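You operate a simulated robot arm through the tools that you are given. There is no shell and no other tool. Be economical: measure what you need, move in short steps, check, and stop when the job is done.

You run a simulated robot arm. Do the job below in one go: nothing can be reset, and whatever is moved stays where it is left.

TASK
Check mesh squares 1 and 2 with the step gauge and stand the matching tag before each.
Fine: one step through means 40, two 50, three 60; gauge back in its stand, no tag before square 3.

It is judged by the outcome, as a careful person would: the job done as asked, and still so three seconds after it is handed in. It fails if anything else is knocked over, pushed out of place, dropped, spilled or broken.

THE ROBOT
A 6-joint arm with a two-finger parallel gripper, fixed in place. Base frame: the origin is at the foot of the arm, x ahead of it, y to its left, z up; the work surface is at about z = 0. Units: m, degrees, N and s.
With the tool pointing down near the work surface it reaches from about 0.14 to 0.58 m from the base axis. Its first joint turns from -66.0 to 66.0 degrees. Payload 2.1 kg.
The tool frame sits at the grasp point between the pads (the TCP): z along the fingers, y along the line on which they close. The tips reach 0.03 m beyond it. Largest opening 0.094 m; finger width 0.028, thickness 0.01; the body of the gripper, 0.05 by 0.096 m, starts 0.055 m behind the TCP.
Orientation is that of the tool frame in the base frame, as [roll, pitch, yaw] about the fixed x, y, z axes, in that order (R = Rz(yaw) Ry(pitch) Rx(roll)). With the fingers straight down and closing along the base's y, the tool's x points along the base's -x, its y along +y and its z along -z.

THE INTERFACE
- The arm moves only by the tool jog_arm. Its argument "rows" is a list of rows, each a list of 6 numbers: the shift along the tool's x, y, z in m, then the turn, a rotation vector about the tool's x, y, z in rad. In form: [[tx, ty, tz, ax, ay, az], ...]. A call has 1 to 8 rows; each row shifts and turns the commanded pose from where the row before left it, along the tool's axes as they then stand. "jaw" is the opening, from 0 (shut) to 1 (fully open), set as the call begins (left out, the last holds). Each row takes 0.2 s and may step no farther than 0.05 m and 8.6 degrees from the row before; otherwise, or with a gripper value out of range, the whole call is refused. Where a pose cannot be reached the arm comes as near as it can. A force on the tool above 80 N (or 10 N above the force at the start of the call, whichever is more), or a blocked arm, ends the call early, and 0.2 s more pass. The fingers move at their own pace (about 0.072 m/s each) and stop on an object; they squeeze with about 32 N. The grip force told is the motor's: it shows also when the fingers shut on nothing. Time passes only in rows, and 0.2 s behind the last, so rows that do not move let the fingers close. It gives the time, the measured TCP pose, the force on the tool (base axes), the opening and the grip force at its end, in the units of the frame above (readings bear some noise), with the torque about the TCP (base axes, N m) and any sound that the robot's microphone picked up, and new pictures: "show" is both (left out), scene, wrist or none.
- Cameras (640 x 400 px; columns grow to the right, rows downward): "scene" is fixed at [0.0538, -0.3774, 0.4854]; the picture's right is [0.79, -0.62, 0.00], its down [-0.33, -0.42, -0.85] and it looks along [0.52, 0.67, -0.53] (base axes); focal length 269 px, centre (320, 200). "wrist" rides on the gripper at [0.076, 0.014, -0.102] in the tool frame; the picture's right is [-0.18, 0.98, 0.00], its down [-0.75, -0.14, -0.64] and it looks along [-0.63, -0.12, 0.77] (tool axes); focal length 243 px, centre (320, 200). There is no depth. A picture from a camera that has moved, and an enlarged one, comes with that camera's place and axes in the base frame and with its lens. The place of the scene camera against the robot may be out by one fixed shift of up to 0.012 m in any direction.
- enlarge(camera, box): a new picture of the part [left, top, right, bottom] of that camera's present view, enlarged. The clock stands still meanwhile.
- finish_job(): hands the job in; it is judged then, once.

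Work in short steps. Places have to be worked out from the pictures, the camera data and where the tool is seen: move nearer, look again, correct. Check each grasp and each placing, and mend what went wrong. You have 120 turns and 200 pictures in all, those below and enlarged ones among them. Open the gripper and draw the arm clear of the work before you hand the job in, unless the task says otherwise; then end with one line.

The tools are called as name(argument=value, ...) on one line, values as JSON. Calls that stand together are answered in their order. jog_arm: Moves the arm, as the interface text tells. Its arguments: {"type":"object","properties":{"rows":{"type":"array","items":{"type":"array","items":{"type":"number"}}},"jaw":{"type":"number"},"show":{"type":"string","enum":["both","scene","wrist","none"]}},"required":["rows"]} The other tools are called the same way: enlarge (camera, box) takes an enlarged picture of a part of a camera's view; finish_job () hands the job in.

At the start:

```text
clock: 0.0
ee_pos: [0.3225, -0.0679, 0.3484]
tcp_rot: [180.0, 0.0, -180.0]
contact_force: [0.3, -0.3, 0.1]
moment: [-0.02, -0.01, 0.03]
opening: 0.0942
finger_force: 0.0
```

scene: 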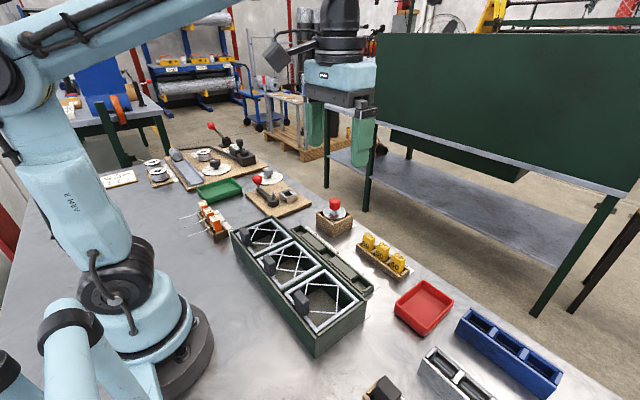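
wrist: 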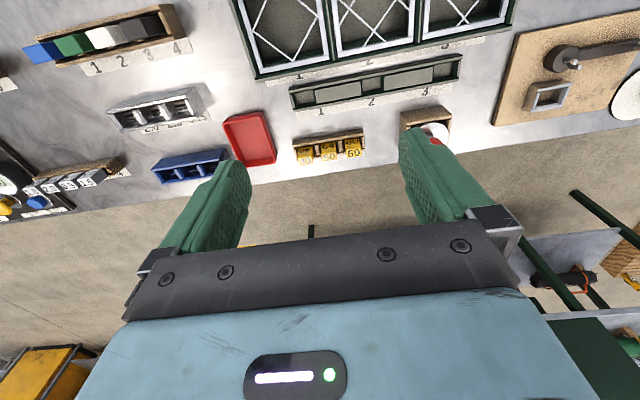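

The scene shows a mesh box with three squares, a slotted tag rail in front, tags 40/50/60 in a stand, and the rest unclear. I enlarge to find the step gauge and its stand.

enlarge(camera="scene", box=[220, 180, 420, 305])

enlarge(camera="wrist", box=[220, 0, 540, 200])

enlarge(camera="scene", box=[90, 110, 330, 260])

enlarge(camera="wrist", box=[0, 0, 240, 220])

```text
3.20 times, centred on (320, 242) of scene
camera zoom: at [0.0538, -0.3774, 0.4854], right [0.79, -0.62, 0.0], down [-0.33, -0.42, -0.85], along [0.52, 0.67, -0.53], focal length 862 px, centre (320, 64)
```

zoom: 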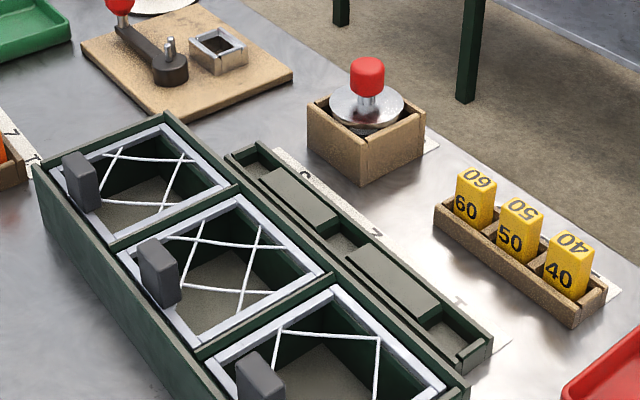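

```text
2.00 times, centred on (380, 100) of wrist
camera zoom: at [0.2474, -0.0545, 0.4518], right [0.18, 0.98, 0.0], down [0.75, -0.14, 0.64], along [0.63, -0.12, -0.77], focal length 485 px, centre (200, 400)
```

zoom: 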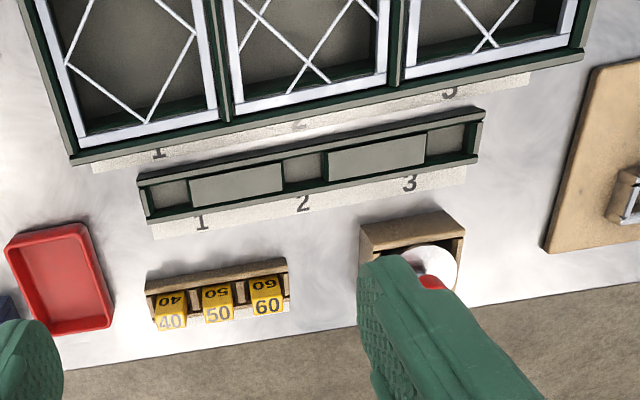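

```text
2.67 times, centred on (210, 185) of scene
camera zoom: at [0.0538, -0.3774, 0.4854], right [0.79, -0.62, 0.0], down [-0.33, -0.42, -0.85], along [0.52, 0.67, -0.53], focal length 718 px, centre (613, 240)
```

zoom: 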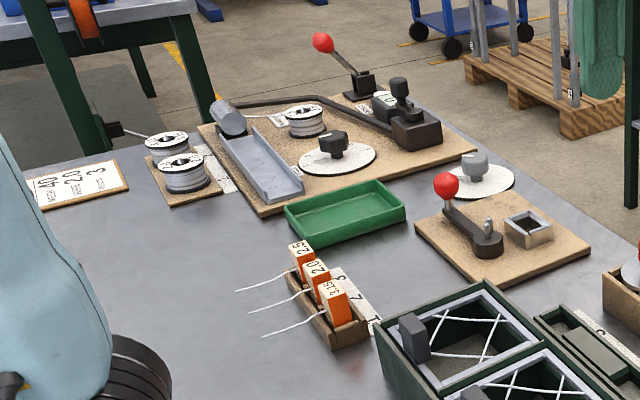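

```text
1.82 times, centred on (120, 110) of wrist
camera zoom: at [0.2474, -0.0545, 0.4518], right [0.18, 0.98, 0.0], down [0.75, -0.14, 0.64], along [0.63, -0.12, -0.77], focal length 441 px, centre (684, 364)
```

zoom: 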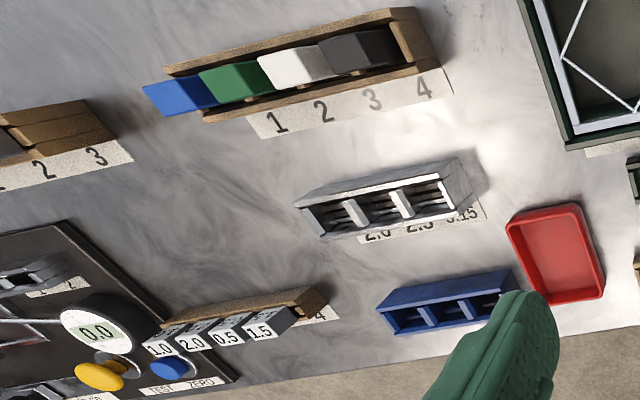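

The gauge looks to be the red‑knobbed piece in the wooden box near (0.46, 0.10). I move above it at z≈0.25 for a closer view.

jog_arm(rows=[[-0.022, 0.033, 0.02, 0, 0, 0], [-0.022, 0.033, 0.02, 0, 0, 0], [-0.022, 0.033, 0.02, 0, 0, 0], [-0.022, 0.033, 0.02, 0, 0, 0], [-0.022, 0.033, 0.02, 0, 0, 0]])

```text
clock: 1.2
ee_pos: [0.434, 0.0956, 0.25]
tcp_rot: [180.0, 0.1, 179.9]
contact_force: [0.5, 1.6, -0.4]
moment: [0.03, -0.01, 0.0]
opening: 0.0938
finger_force: 0.1
camera wrist: at [0.3591, 0.1098, 0.3518], right [0.19, 0.98, 0.0], down [0.75, -0.14, 0.64], along [0.63, -0.12, -0.77], focal length 243 px, centre (320, 200)
```

scene: 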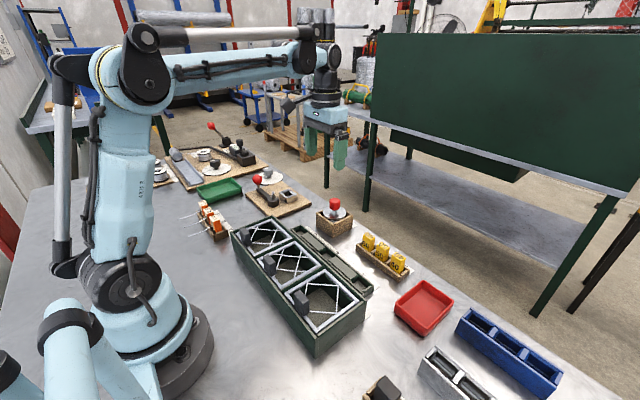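
wrist: 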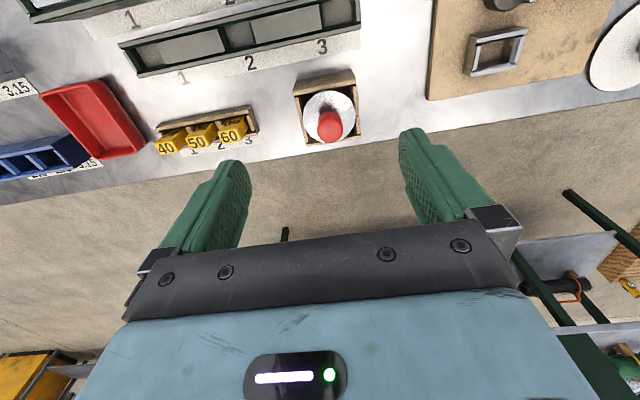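

Gauge sits near x≈0.47, y≈0.10. I enlarge it and the tags to read their shapes.

enlarge(camera="wrist", box=[270, 50, 390, 150])

enlarge(camera="wrist", box=[100, 0, 350, 160])

enlarge(camera="scene", box=[305, 185, 425, 285])

enlarge(camera="scene", box=[225, 205, 385, 355])

```text
4.00 times, centred on (330, 100) of wrist
camera zoom: at [0.3591, 0.1098, 0.3518], right [0.19, 0.98, 0.0], down [0.75, -0.14, 0.64], along [0.63, -0.12, -0.77], focal length 970 px, centre (280, 600)
```

zoom: 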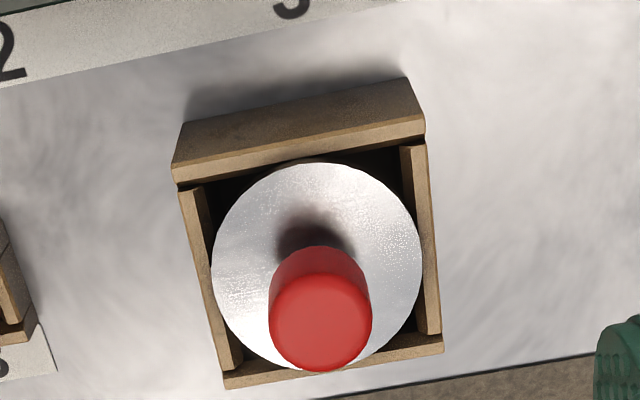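

```text
2.50 times, centred on (225, 80) of wrist
camera zoom: at [0.3591, 0.1098, 0.3518], right [0.19, 0.98, 0.0], down [0.75, -0.14, 0.64], along [0.63, -0.12, -0.77], focal length 606 px, centre (558, 500)
```

zoom: 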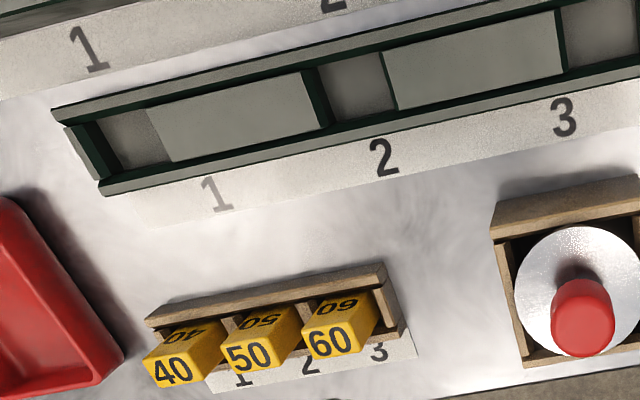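

```text
4.00 times, centred on (365, 235) of scene
camera zoom: at [0.0538, -0.3775, 0.4854], right [0.79, -0.62, 0.0], down [-0.33, -0.42, -0.85], along [0.52, 0.67, -0.53], focal length 1077 px, centre (140, 60)
```

zoom: 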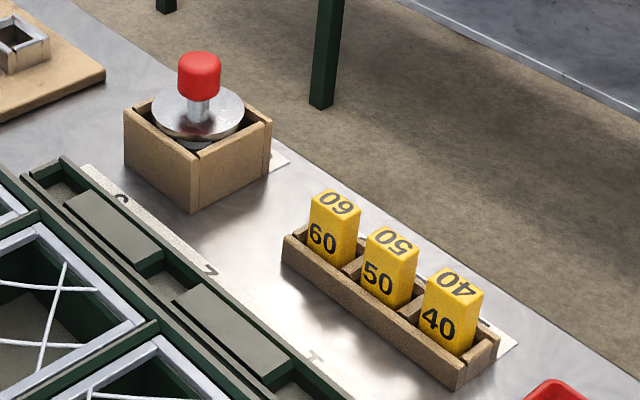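

```text
2.67 times, centred on (305, 280) of scene
camera zoom: at [0.0538, -0.3775, 0.4854], right [0.79, -0.62, 0.0], down [-0.33, -0.42, -0.85], along [0.52, 0.67, -0.53], focal length 718 px, centre (360, -13)
```

zoom: 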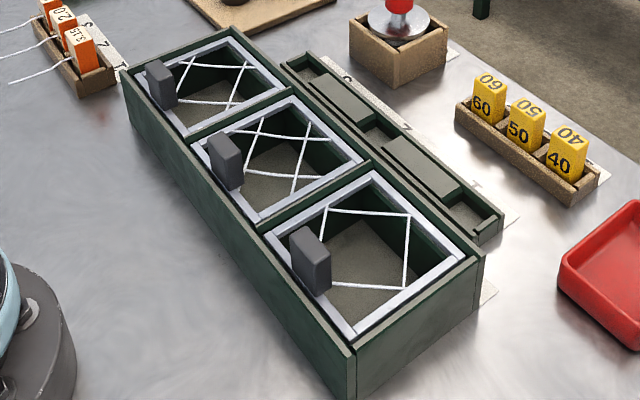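

Knob top ≈ z 0.095, disk ≈ z 0.057, knob about 28 mm across. Now I move back over the mesh box to see its squares from above.

jog_arm(rows=[[0.0368, -0.019, -0.004, 0, 0, 0], [0.0368, -0.019, -0.004, 0, 0, 0], [0.0368, -0.019, -0.004, 0, 0, 0], [0.0368, -0.019, -0.004, 0, 0, 0], [0.0368, -0.019, -0.004, 0, 0, 0]], show="wrist")

enlarge(camera="wrist", box=[130, 0, 530, 250])

```text
clock: 2.4
ee_pos: [0.2482, 0.0012, 0.2689]
tcp_rot: [180.0, 0.0, 180.0]
contact_force: [0.5, 0.0, 0.8]
moment: [0.02, 0.01, 0.02]
opening: 0.0942
finger_force: 0.0
camera wrist: at [0.1727, 0.0149, 0.3705], right [0.18, 0.98, 0.0], down [0.75, -0.14, 0.64], along [0.63, -0.12, -0.77], focal length 243 px, centre (320, 200)
```

wrist: 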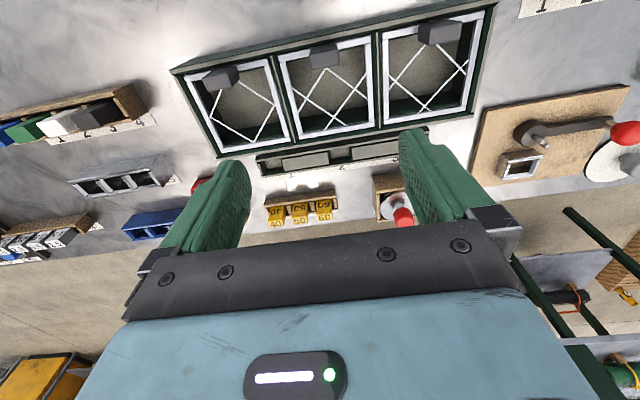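

```text
1.60 times, centred on (330, 125) of wrist
camera zoom: at [0.1727, 0.0149, 0.3705], right [0.18, 0.98, 0.0], down [0.75, -0.14, 0.64], along [0.63, -0.12, -0.77], focal length 388 px, centre (304, 320)
```

zoom: 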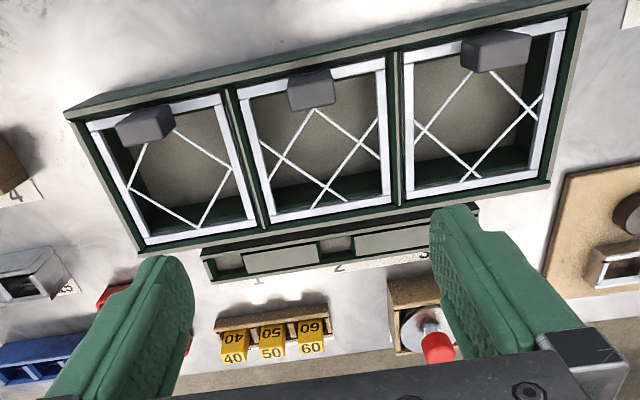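

Handles hide parts of the meshes. I shift between squares 1 and 2 and tilt the tool so the wrist camera looks almost straight down.

jog_arm(rows=[[-0.026, -0.023, 0.005, 0, 0, 0], [-0.026, -0.023, 0.005, 0, 0, 0], [0, 0, 0, 0, 0.14, 0], [0, 0, 0, 0, 0.14, 0], [0, 0, 0, 0, 0.14, 0], [0, 0, 0, 0, 0.14, 0]], show="wrist")

enlarge(camera="wrist", box=[160, 0, 480, 200])

```text
clock: 3.8
ee_pos: [0.2993, -0.0476, 0.2582]
tcp_rot: [-179.7, -25.5, 180.0]
contact_force: [1.0, 0.1, 0.5]
moment: [0.05, -0.01, 0.0]
opening: 0.094
finger_force: 0.0
out of reach, approached as far as the arm can: row 6
camera wrist: at [0.2762, -0.0332, 0.3843], right [0.16, 0.98, -0.08], down [0.96, -0.14, 0.26], along [0.24, -0.12, -0.96], focal length 243 px, centre (320, 200)
```

wrist: 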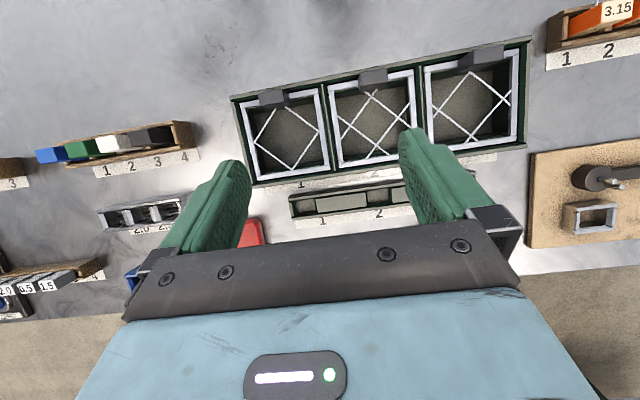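

```text
2.00 times, centred on (320, 100) of wrist
camera zoom: at [0.2762, -0.0332, 0.3843], right [0.16, 0.98, -0.08], down [0.96, -0.14, 0.26], along [0.24, -0.12, -0.96], focal length 485 px, centre (320, 400)
```

zoom: 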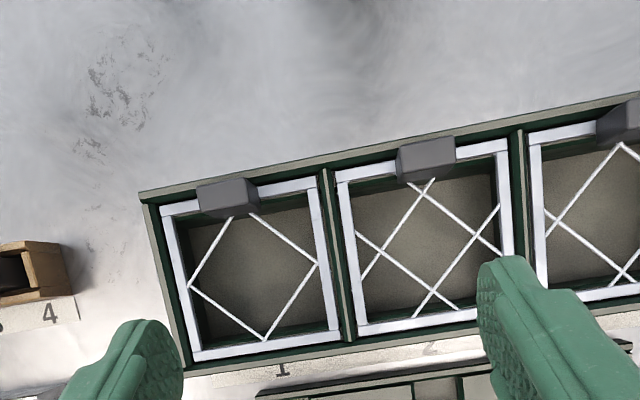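

The view is good and enlarging re-renders sharply, so I enlarge squares 1 and 2 separately.

enlarge(camera="wrist", box=[228, 80, 356, 190])

enlarge(camera="wrist", box=[310, 60, 438, 170])

```text
3.64 times, centred on (292, 135) of wrist
camera zoom: at [0.2762, -0.0332, 0.3843], right [0.16, 0.98, -0.08], down [0.96, -0.14, 0.26], along [0.24, -0.12, -0.96], focal length 882 px, centre (422, 436)
```

zoom: 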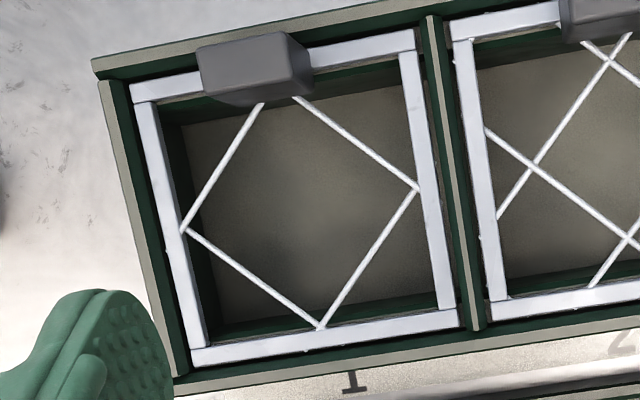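

```text
3.64 times, centred on (374, 115) of wrist
camera zoom: at [0.2762, -0.0332, 0.3843], right [0.16, 0.98, -0.08], down [0.96, -0.14, 0.26], along [0.24, -0.12, -0.96], focal length 882 px, centre (124, 509)
```

zoom: 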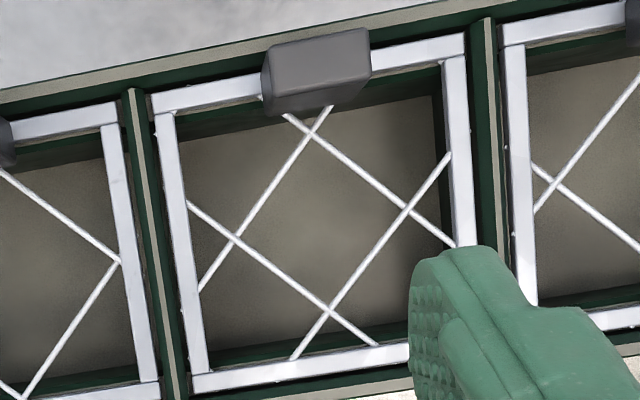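

I lower 7 cm and shift to the left a bit to get parallax for the mesh plane height.

jog_arm(rows=[[-0.015, 0.02, 0.0316, 0, 0, 0], [-0.015, 0.02, 0.0316, 0, 0, 0], [0, 0, 0, 0, 0, 0]], show="wrist")

```text
clock: 4.6
ee_pos: [0.2993, -0.007, 0.1884]
tcp_rot: [-179.8, -25.2, -180.0]
contact_force: [-0.5, -0.1, 0.6]
moment: [0.01, 0.01, 0.0]
opening: 0.0939
finger_force: 0.1
camera wrist: at [0.2757, 0.0067, 0.3138], right [0.16, 0.98, -0.08], down [0.96, -0.14, 0.26], along [0.25, -0.12, -0.96], focal length 243 px, centre (320, 200)
```

wrist: 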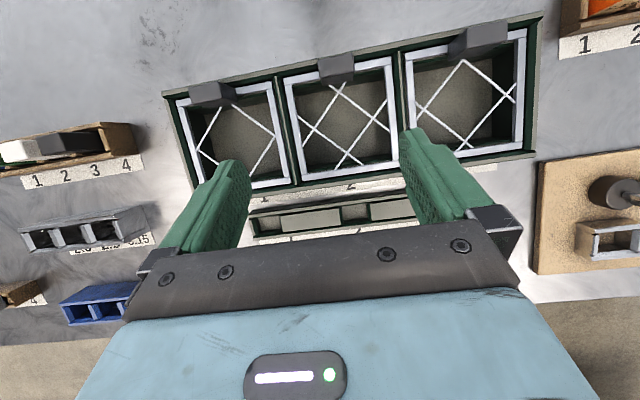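

Now zoomed views of both squares from here.

enlarge(camera="wrist", box=[260, 50, 420, 190])

enlarge(camera="wrist", box=[160, 70, 320, 200])

```text
2.86 times, centred on (340, 120) of wrist
camera zoom: at [0.2757, 0.0067, 0.3138], right [0.16, 0.98, -0.08], down [0.96, -0.14, 0.26], along [0.25, -0.12, -0.96], focal length 693 px, centre (263, 429)
```

zoom: 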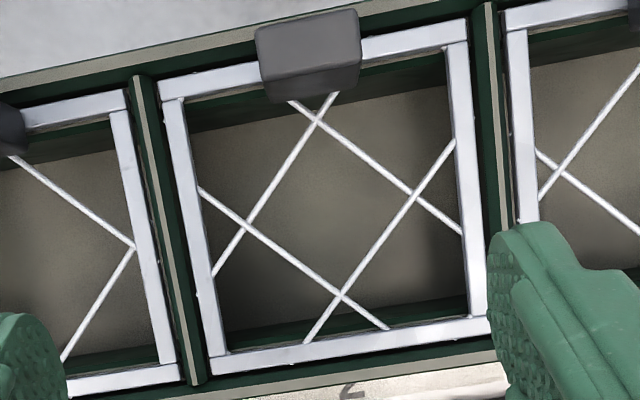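

```text
3.08 times, centred on (240, 135) of wrist
camera zoom: at [0.2757, 0.0067, 0.3138], right [0.16, 0.98, -0.08], down [0.96, -0.14, 0.26], along [0.25, -0.12, -0.96], focal length 746 px, centre (566, 400)
```

zoom: 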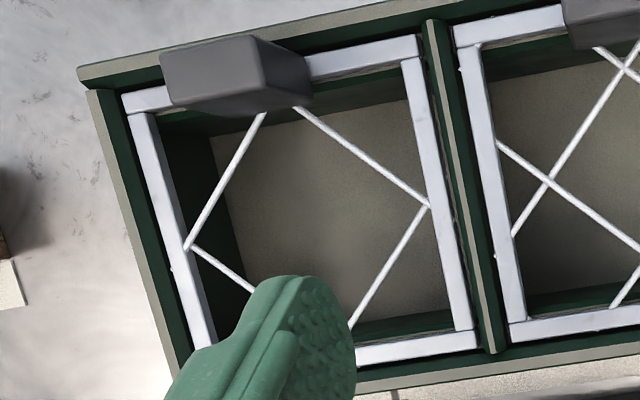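

Estimates: square 2 centre ≈ (0.266, 0.011), opening ≈ 42 mm; square 1 centre ≈ (0.268, −0.103), opening ≈ 61 mm; mesh z≈0.058. I go up and straighten the tool, then head for the gauge.

jog_arm(rows=[[0.0213, 0, -0.0452, 0, 0, 0], [0, 0, 0, 0, -0.11, 0], [0, 0, 0, 0, -0.11, 0], [0, 0, 0, 0, -0.11, 0], [0, 0, 0, 0, -0.11, 0], [-0.03, 0.02, 0, 0, 0, 0], [-0.03, 0.02, 0, 0, 0, 0], [-0.03, 0.02, 0, 0, 0, 0]], show="none")

```text
clock: 6.4
ee_pos: [0.3899, 0.0541, 0.2387]
tcp_rot: [-179.8, -0.2, -179.8]
contact_force: [0.1, -0.2, 0.5]
moment: [-0.01, -0.02, -0.01]
opening: 0.094
finger_force: 0.0
```

Straight again. I move to hover just above the knob at (0.47, 0.099, 0.17).

jog_arm(rows=[[-0.027, 0.015, 0.022, 0, 0, 0], [-0.027, 0.015, 0.022, 0, 0, 0], [-0.027, 0.015, 0.022, 0, 0, 0], [0, 0, 0, 0, 0, 0]])

enlarge(camera="wrist", box=[240, 80, 400, 240])

enlarge(camera="scene", box=[280, 140, 400, 240])

```text
clock: 7.4
ee_pos: [0.4715, 0.0982, 0.1726]
tcp_rot: [-179.8, -0.1, -179.9]
contact_force: [0.0, -0.3, 0.6]
moment: [-0.04, 0.02, 0.01]
opening: 0.0938
finger_force: 0.1
camera wrist: at [0.3965, 0.1123, 0.275], right [0.18, 0.98, 0.0], down [0.76, -0.14, 0.64], along [0.63, -0.12, -0.77], focal length 243 px, centre (320, 200)
```

scene: 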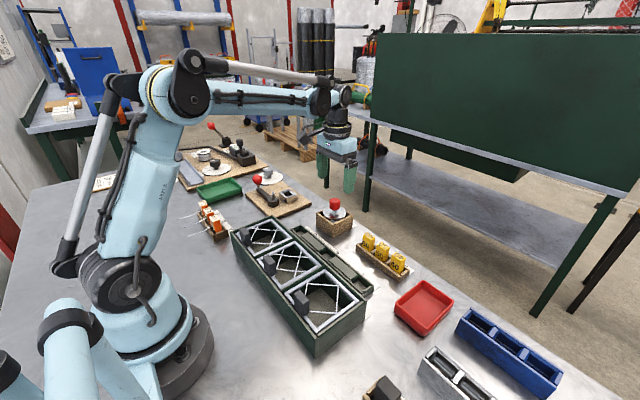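
wrist: 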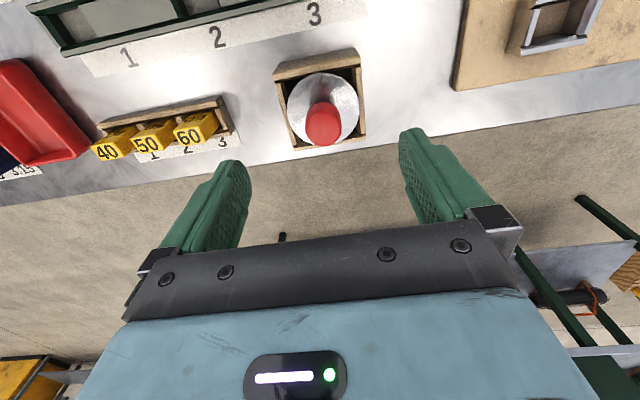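

```text
2.50 times, centred on (320, 160) of wrist
camera zoom: at [0.3965, 0.1123, 0.275], right [0.18, 0.98, 0.0], down [0.76, -0.14, 0.64], along [0.63, -0.12, -0.77], focal length 606 px, centre (320, 300)
```

zoom: 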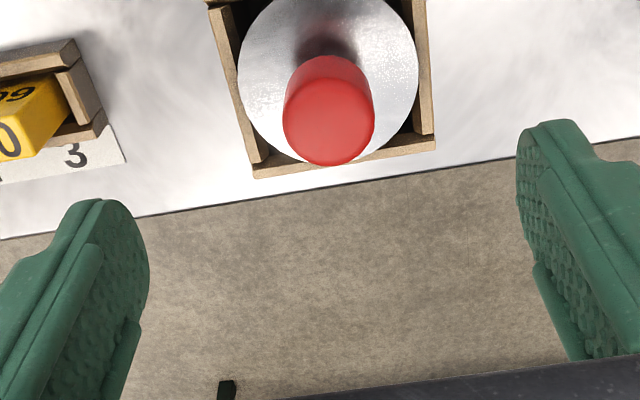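

```text
4.00 times, centred on (340, 190) of scene
camera zoom: at [0.0538, -0.3774, 0.4854], right [0.79, -0.62, 0.0], down [-0.33, -0.42, -0.85], along [0.52, 0.67, -0.53], focal length 1077 px, centre (240, 240)
```

zoom: 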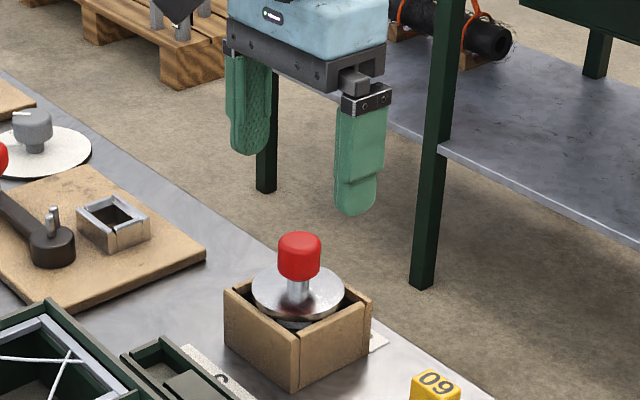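

Knob centre ≈ (0.474, 0.099). I descend to TCP z≈0.105 and look at the finger height against knob and disk.

jog_arm(rows=[[-0.0025, 0.001, 0.034, 0, 0, 0], [0, 0, 0.034, 0, 0, 0], [0, 0, 0, 0, 0, 0]], show="wrist")

enlarge(camera="scene", box=[280, 150, 400, 250])

```text
clock: 8.2
ee_pos: [0.4725, 0.0993, 0.1038]
tcp_rot: [-179.8, -0.2, -179.9]
contact_force: [-0.2, 0.7, 0.6]
moment: [-0.02, 0.02, 0.0]
opening: 0.094
finger_force: 0.1
camera wrist: at [0.3981, 0.1135, 0.2064], right [0.18, 0.98, 0.0], down [0.76, -0.14, 0.64], along [0.63, -0.12, -0.77], focal length 243 px, centre (320, 200)
```

wrist: 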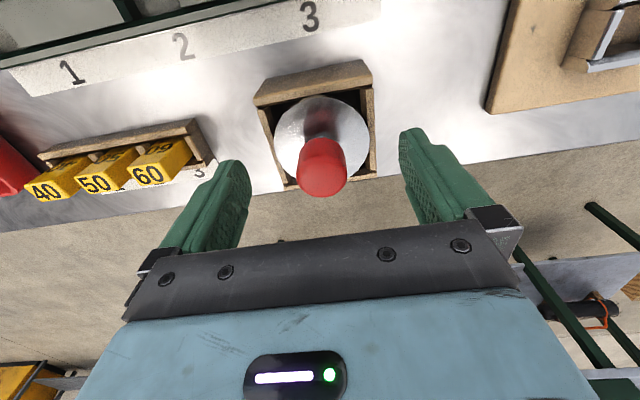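

```text
4.00 times, centred on (340, 200) of scene
camera zoom: at [0.0538, -0.3774, 0.4854], right [0.79, -0.62, 0.0], down [-0.33, -0.42, -0.85], along [0.52, 0.67, -0.53], focal length 1077 px, centre (240, 200)
```

zoom: 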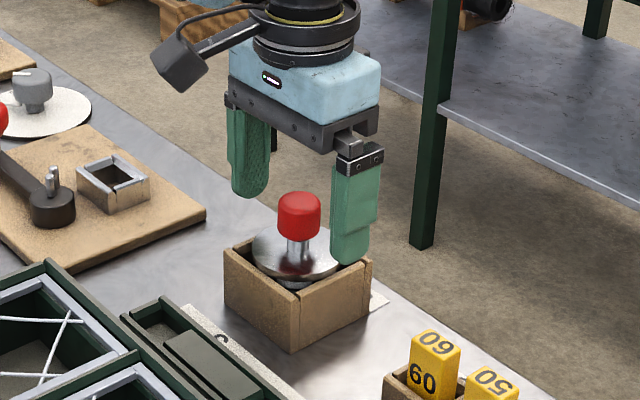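

Fingertips are level with the lower knob, centred on it, and still ~20 mm above the disk. I lower 10 mm, then close.

jog_arm(rows=[[-0.001, 0, 0.01, 0, 0, 0], [0, 0, 0, 0, 0, 0]], show="none")

jog_arm(rows=[[0, 0, 0, 0, 0, 0], [0, 0, 0, 0, 0, 0], [0, 0, 0, 0, 0, 0], [0, 0, 0, 0, 0, 0]], jaw=0, show="wrist")

enlarge(camera="scene", box=[280, 150, 400, 250])

```text
clock: 8.8
ee_pos: [0.4742, 0.0978, 0.0945]
tcp_rot: [-179.8, -0.2, -179.9]
contact_force: [0.0, 0.1, 0.4]
moment: [0.0, 0.0, -0.02]
opening: 0.0941
finger_force: 0.1
```

```text
clock: 9.8
ee_pos: [0.4741, 0.0992, 0.0949]
tcp_rot: [-179.8, -0.2, -179.9]
contact_force: [-0.1, 0.9, -0.2]
moment: [0.03, 0.09, 0.01]
opening: 0.0289
finger_force: 32.2
camera wrist: at [0.3991, 0.1133, 0.1973], right [0.18, 0.98, 0.0], down [0.76, -0.14, 0.64], along [0.63, -0.12, -0.77], focal length 243 px, centre (320, 200)
```

wrist: 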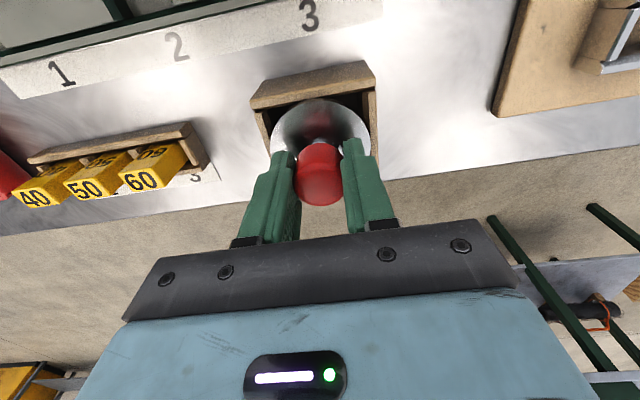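

```text
4.00 times, centred on (340, 200) of scene
camera zoom: at [0.0538, -0.3774, 0.4854], right [0.79, -0.62, 0.0], down [-0.33, -0.42, -0.85], along [0.52, 0.67, -0.53], focal length 1077 px, centre (240, 200)
```

zoom: 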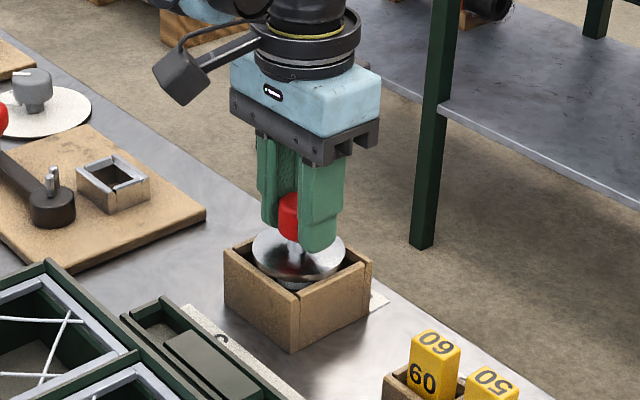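

Knob is gripped (29 mm). Remembering the seated pose (0.474, 0.099, 0.0949), I lift straight up 9 cm.

jog_arm(rows=[[0, 0, -0.02, 0, 0, 0], [0, 0, -0.03, 0, 0, 0], [0, 0, -0.04, 0, 0, 0], [0, 0, 0, 0, 0, 0]], show="wrist")

enlarge(camera="scene", box=[270, 130, 410, 250])

```text
clock: 10.8
ee_pos: [0.4736, 0.0973, 0.1841]
tcp_rot: [-179.7, -0.2, -179.8]
contact_force: [0.0, -0.1, -0.3]
moment: [-0.01, 0.01, 0.0]
opening: 0.0001
finger_force: 31.8
camera wrist: at [0.3987, 0.1115, 0.2863], right [0.18, 0.98, 0.0], down [0.76, -0.14, 0.64], along [0.63, -0.12, -0.77], focal length 243 px, centre (320, 200)
```

wrist: 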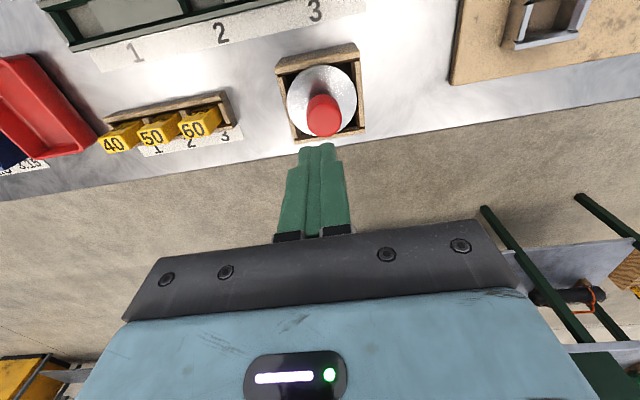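

```text
3.33 times, centred on (340, 190) of scene
camera zoom: at [0.0538, -0.3774, 0.4854], right [0.79, -0.62, 0.0], down [-0.33, -0.42, -0.85], along [0.52, 0.67, -0.53], focal length 897 px, centre (253, 233)
```

zoom: 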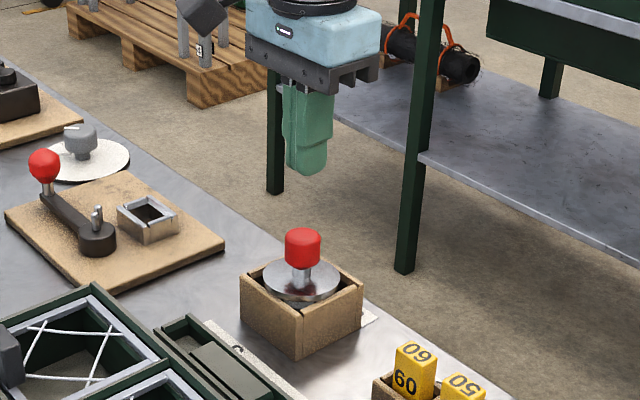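

The gauge slipped out of the grip and is still seated in its stand. I'd held it only by the finger ends, so I open and go about 9 mm lower, then regrip.

jog_arm(rows=[[0, 0, 0, 0, 0, 0], [0, 0, 0, 0, 0, 0], [0, 0.001, 0.04, 0, 0, 0], [0, 0, 0.04, 0, 0, 0], [0, 0, 0.01, 0, 0, 0], [0, 0, 0.006, 0, 0, 0]], jaw=0.6, show="none")

enlarge(camera="scene", box=[300, 170, 380, 240])

enlarge(camera="wrist", box=[220, 80, 420, 240])

```text
clock: 12.2
ee_pos: [0.4746, 0.0971, 0.0867]
tcp_rot: [-179.8, -0.2, -179.9]
contact_force: [0.3, 0.7, 0.4]
moment: [0.0, -0.01, 0.04]
opening: 0.0563
finger_force: 0.0
```

```text
5.71 times, centred on (340, 205) of scene
camera zoom: at [0.0538, -0.3774, 0.4854], right [0.79, -0.62, 0.0], down [-0.33, -0.42, -0.85], along [0.52, 0.67, -0.53], focal length 1538 px, centre (206, 171)
```

zoom: 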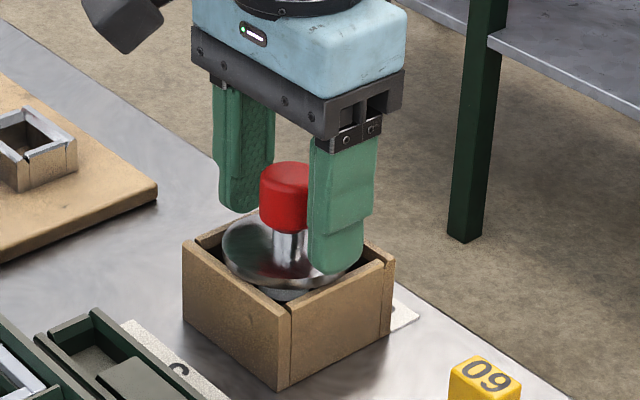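

```text
2.50 times, centred on (320, 160) of wrist
camera zoom: at [0.3987, 0.1125, 0.1898], right [0.18, 0.98, 0.0], down [0.76, -0.14, 0.64], along [0.63, -0.12, -0.77], focal length 606 px, centre (320, 300)
```

zoom: 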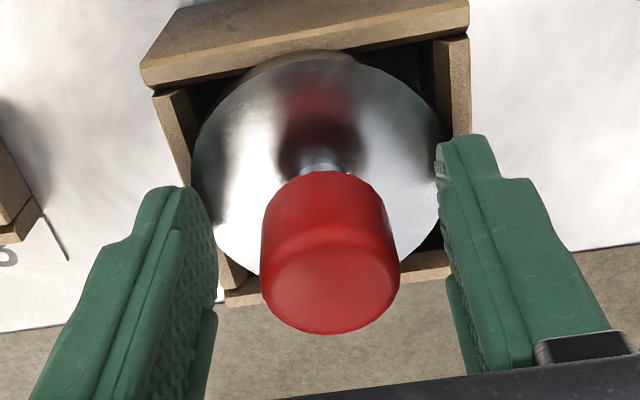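

Tips are now below the knob bottom, pads fully spanning the knob. I close here.

jog_arm(rows=[[0, 0, 0, 0, 0, 0], [0, 0, 0, 0, 0, 0], [0, 0, 0, 0, 0, 0]], jaw=0, show="none")

jog_arm(rows=[[0, 0, -0.003, 0, 0, 0], [0, 0, -0.003, 0, 0, 0], [0, 0, -0.003, 0, 0, 0], [0, 0, 0, 0, 0, 0]], show="none")

enlarge(camera="scene", box=[300, 170, 380, 240])

```text
clock: 13.0
ee_pos: [0.4742, 0.1, 0.0878]
tcp_rot: [-180.0, -0.2, -179.8]
contact_force: [-0.1, 6.4, 0.8]
moment: [0.21, -0.02, 0.05]
opening: 0.0294
finger_force: 32.4
```

```text
clock: 14.0
ee_pos: [0.4744, 0.098, 0.0973]
tcp_rot: [-179.7, -0.1, -179.9]
contact_force: [0.1, 0.2, -2.2]
moment: [-0.03, 0.0, -0.02]
opening: 0.0289
finger_force: 32.1
```

```text
5.71 times, centred on (340, 205) of scene
camera zoom: at [0.0538, -0.3774, 0.4854], right [0.79, -0.62, 0.0], down [-0.33, -0.42, -0.85], along [0.52, 0.67, -0.53], focal length 1538 px, centre (206, 171)
```

zoom: 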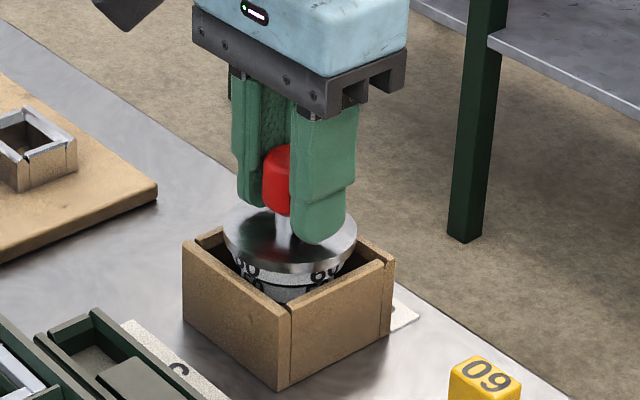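

It's lifting now, with about 2 N weight on the tool. I lift on gently.

jog_arm(rows=[[0, 0, -0.006, 0, 0, 0], [0, 0, -0.01, 0, 0, 0], [0, 0, -0.014, 0, 0, 0], [0, 0, -0.016, 0, 0, 0], [0, 0, -0.016, 0, 0, 0], [0, 0, -0.014, 0, 0, 0], [0, 0, -0.008, 0, 0, 0], [0, 0, 0, 0, 0, 0]], show="wrist")

enlarge(camera="scene", box=[290, 130, 390, 230])

```text
clock: 15.8
ee_pos: [0.4743, 0.1001, 0.1819]
tcp_rot: [-179.8, -0.2, -179.9]
contact_force: [0.0, 0.6, -2.9]
moment: [0.0, -0.02, 0.04]
opening: 0.0292
finger_force: 32.2
camera wrist: at [0.3994, 0.1145, 0.2842], right [0.18, 0.98, 0.0], down [0.76, -0.14, 0.64], along [0.63, -0.12, -0.77], focal length 243 px, centre (320, 200)
```

wrist: 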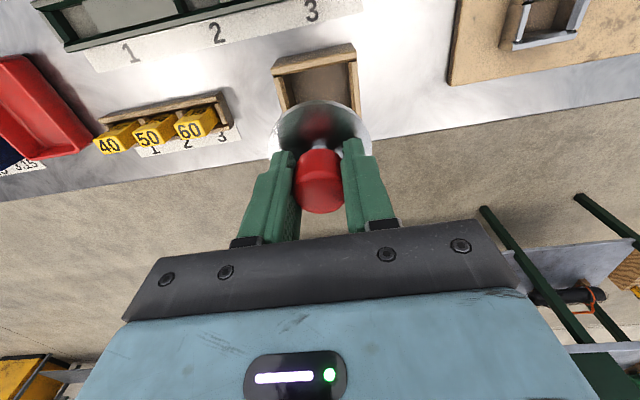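

```text
4.00 times, centred on (340, 180) of scene
camera zoom: at [0.0538, -0.3774, 0.4854], right [0.79, -0.62, 0.0], down [-0.33, -0.42, -0.85], along [0.52, 0.67, -0.53], focal length 1077 px, centre (240, 280)
```

zoom: 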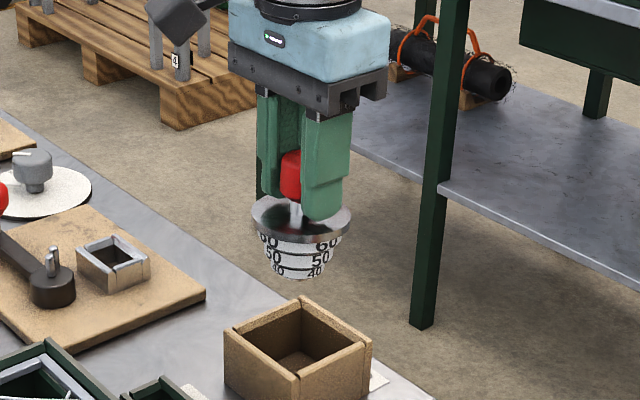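

Held firmly; the steps are labelled 40/50/60 from the bottom up. Carrying it smoothly to above square 2 (0.266, 0.011).

jog_arm(rows=[[0.015, -0.0064, -0.003, 0, 0, 0], [0.03, -0.0128, -0.005, 0, 0, 0], [0.035, -0.015, -0.005, 0, 0, 0], [0.035, -0.015, -0.003, 0, 0, 0], [0.035, -0.015, 0, 0, 0, 0], [0.03, -0.0128, 0, 0, 0, 0], [0.02, -0.0085, 0, 0, 0, 0], [0.008, -0.0035, 0, 0, 0, 0]], show="both")

enlarge(camera="scene", box=[220, 140, 380, 300])

enlarge(camera="wrist", box=[220, 60, 420, 220])

```text
clock: 17.6
ee_pos: [0.2667, 0.0101, 0.1971]
tcp_rot: [-179.8, -0.2, -179.9]
contact_force: [0.3, -0.9, -3.6]
moment: [0.0, -0.02, -0.01]
opening: 0.029
finger_force: 32.1
camera wrist: at [0.1914, 0.0244, 0.3006], right [0.18, 0.98, 0.0], down [0.76, -0.14, 0.64], along [0.63, -0.12, -0.77], focal length 243 px, centre (320, 200)
```

scene: 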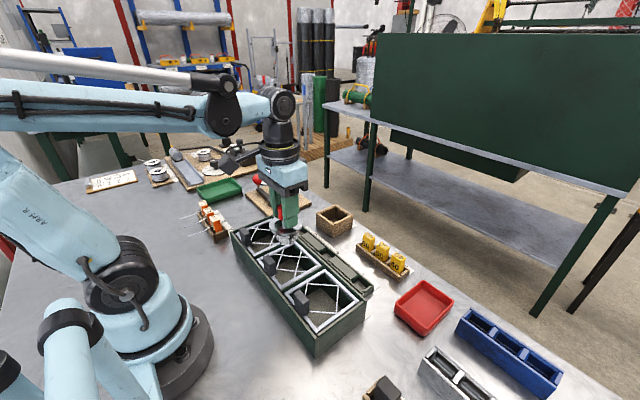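
wrist: 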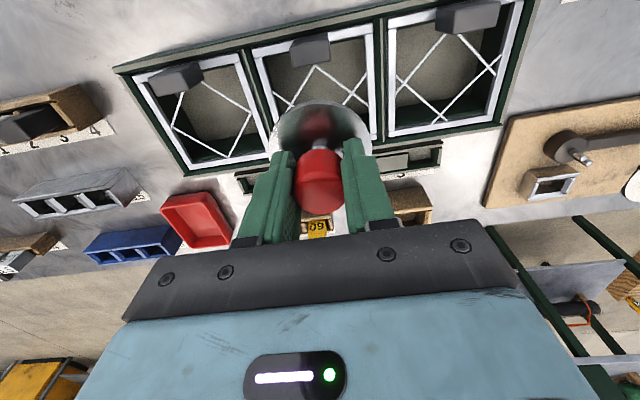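

```text
2.50 times, centred on (300, 220) of scene
camera zoom: at [0.0538, -0.3774, 0.4854], right [0.79, -0.62, 0.0], down [-0.33, -0.42, -0.85], along [0.52, 0.67, -0.53], focal length 673 px, centre (370, 150)
```

zoom: 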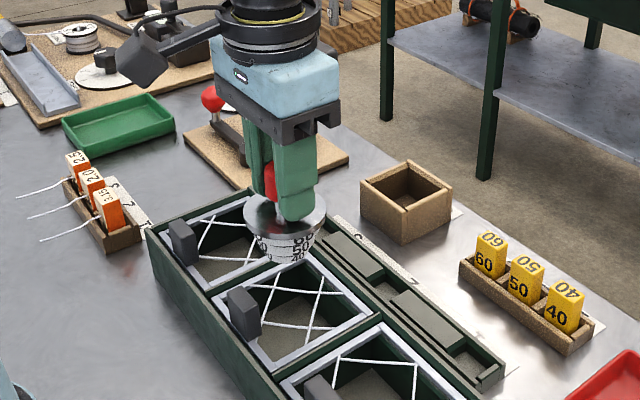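

```text
2.50 times, centred on (320, 140) of wrist
camera zoom: at [0.1914, 0.0244, 0.3006], right [0.18, 0.98, 0.0], down [0.76, -0.14, 0.64], along [0.63, -0.12, -0.77], focal length 606 px, centre (320, 350)
```

zoom: 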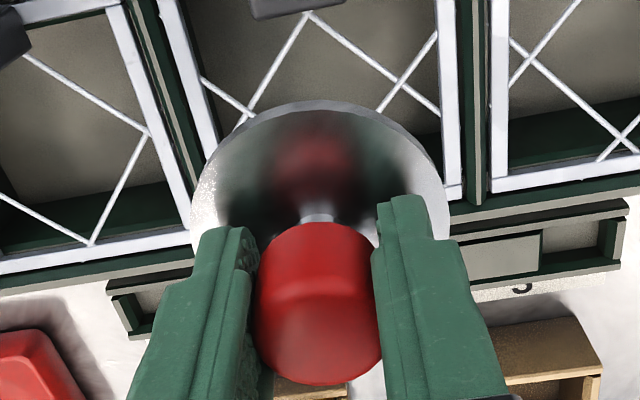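

Gauge hangs above square 2. I zoom in on the scene to compare its bottom with the diamond before descending.

enlarge(camera="scene", box=[255, 210, 335, 290])

```text
5.00 times, centred on (295, 250) of scene
camera zoom: at [0.0538, -0.3774, 0.4854], right [0.79, -0.62, 0.0], down [-0.33, -0.42, -0.85], along [0.52, 0.67, -0.53], focal length 1346 px, centre (445, -50)
```

zoom: 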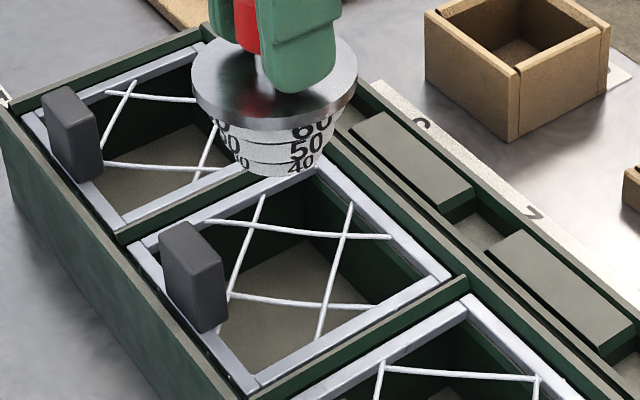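

Diamond 2 centre sits at (291,265) in this zoom, consistent laterally. I lower 30 mm for a closer comparison.

jog_arm(rows=[[0, 0, 0.008, 0, 0, 0], [0, 0, 0.012, 0, 0, 0], [0, 0, 0.01, 0, 0, 0], [0, 0, 0, 0, 0, 0]], show="wrist")

enlarge(camera="scene", box=[255, 210, 335, 290])

enlarge(camera="wrist", box=[240, 30, 400, 130])

```text
clock: 18.6
ee_pos: [0.2654, 0.0111, 0.167]
tcp_rot: [-179.8, -0.1, -179.9]
contact_force: [-0.2, -0.2, -1.6]
moment: [-0.02, -0.01, -0.03]
opening: 0.029
finger_force: 31.2
camera wrist: at [0.1914, 0.0246, 0.2702], right [0.18, 0.98, 0.0], down [0.76, -0.14, 0.64], along [0.63, -0.12, -0.77], focal length 243 px, centre (320, 200)
```

wrist: 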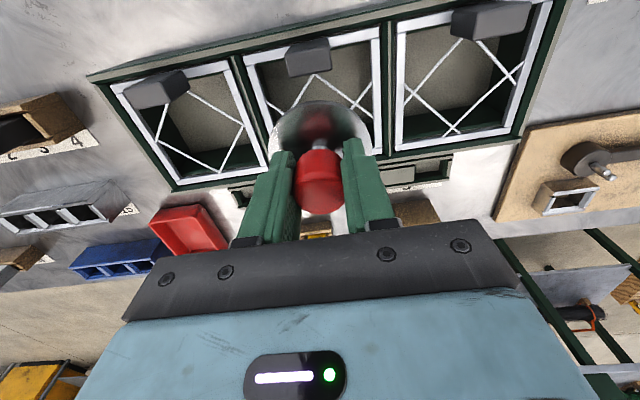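

```text
5.00 times, centred on (295, 250) of scene
camera zoom: at [0.0538, -0.3774, 0.4854], right [0.79, -0.62, 0.0], down [-0.33, -0.42, -0.85], along [0.52, 0.67, -0.53], focal length 1346 px, centre (445, -50)
```

zoom: 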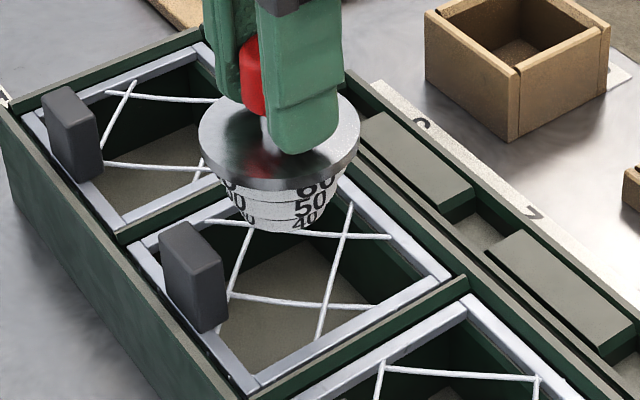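

```text
4.00 times, centred on (320, 80) of wrist
camera zoom: at [0.1914, 0.0246, 0.2702], right [0.18, 0.98, 0.0], down [0.76, -0.14, 0.64], along [0.63, -0.12, -0.77], focal length 970 px, centre (320, 680)
```

zoom: 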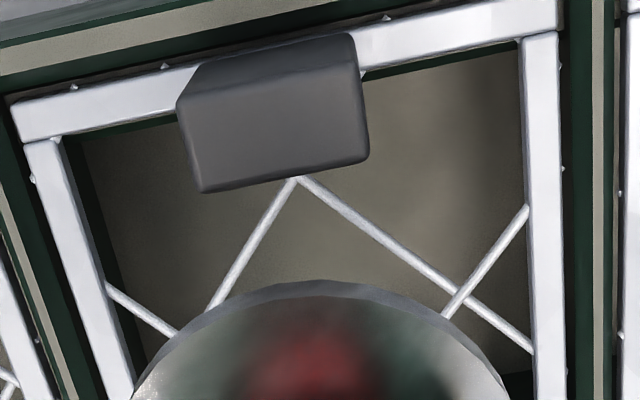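

Motion scaling puts the gauge bottom at mesh level at TCP z≈0.142 (bottom ≈ TCP−0.084). I lower to z≈0.146 and check alignment.

jog_arm(rows=[[0, 0, 0.008, 0, 0, 0], [0, 0, 0.008, 0, 0, 0], [0, 0, 0.005, 0, 0, 0], [0, 0, 0, 0, 0, 0]], show="none")

enlarge(camera="scene", box=[263, 220, 327, 284])

enlarge(camera="wrist", box=[240, 30, 400, 150])

```text
clock: 19.6
ee_pos: [0.267, 0.0098, 0.1462]
tcp_rot: [-179.8, -0.2, -179.9]
contact_force: [-0.3, -0.3, -3.4]
moment: [-0.02, -0.03, 0.01]
opening: 0.0289
finger_force: 31.8
```

```text
6.25 times, centred on (295, 252) of scene
camera zoom: at [0.0538, -0.3774, 0.4854], right [0.79, -0.62, 0.0], down [-0.33, -0.42, -0.85], along [0.52, 0.67, -0.53], focal length 1683 px, centre (476, -125)
```

zoom: 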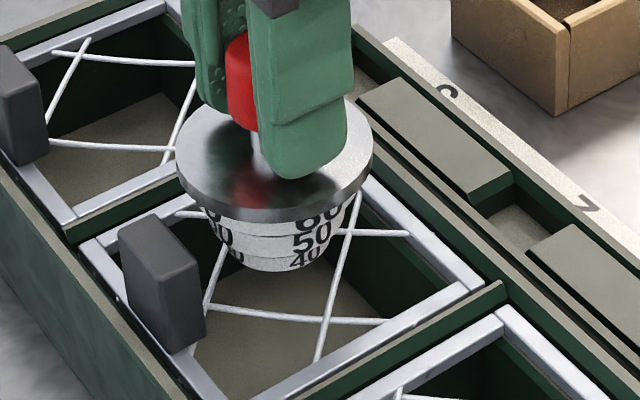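

```text
3.33 times, centred on (320, 90) of wrist
camera zoom: at [0.1918, 0.0246, 0.2497], right [0.18, 0.98, 0.0], down [0.76, -0.14, 0.64], along [0.63, -0.12, -0.77], focal length 809 px, centre (320, 567)
```

zoom: 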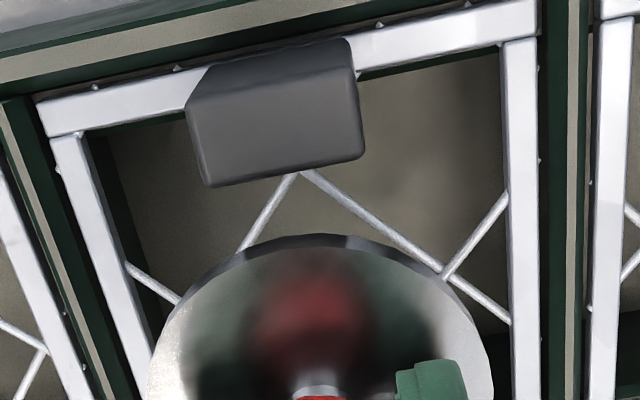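

Lateral alignment is within ~1–2 mm. I nudge +1 mm x, −0.5 mm y and descend in small steps watching the force.

jog_arm(rows=[[-0.0005, -0.0005, 0.003, 0, 0, 0], [0, 0, 0.003, 0, 0, 0], [0, 0, 0.003, 0, 0, 0], [0, 0, 0, 0, 0, 0]], show="none")

jog_arm(rows=[[0, 0, 0.003, 0, 0, 0], [0, 0, 0, 0, 0, 0]], show="none")

enlarge(camera="scene", box=[263, 220, 327, 284])

```text
clock: 20.6
ee_pos: [0.2673, 0.0096, 0.1373]
tcp_rot: [-179.8, -0.2, -179.9]
contact_force: [0.4, -0.3, -2.7]
moment: [0.02, 0.0, 0.01]
opening: 0.0288
finger_force: 31.6
```

```text
clock: 21.2
ee_pos: [0.2679, 0.0105, 0.1353]
tcp_rot: [-179.7, -0.2, 180.0]
contact_force: [0.0, -0.2, -2.7]
moment: [0.0, -0.02, 0.01]
opening: 0.0289
finger_force: 32.6
```

```text
6.25 times, centred on (295, 252) of scene
camera zoom: at [0.0538, -0.3774, 0.4854], right [0.79, -0.62, 0.0], down [-0.33, -0.42, -0.85], along [0.52, 0.67, -0.53], focal length 1683 px, centre (476, -125)
```

zoom: 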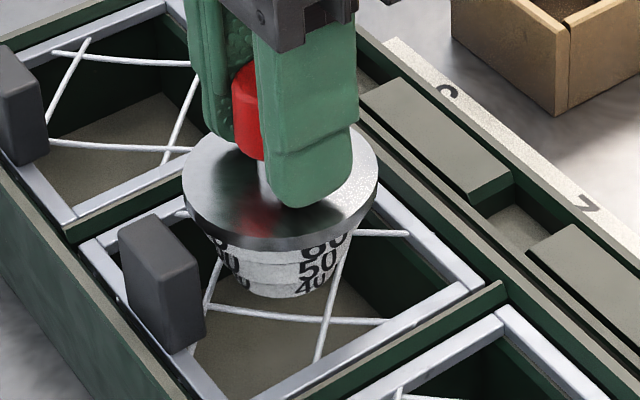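

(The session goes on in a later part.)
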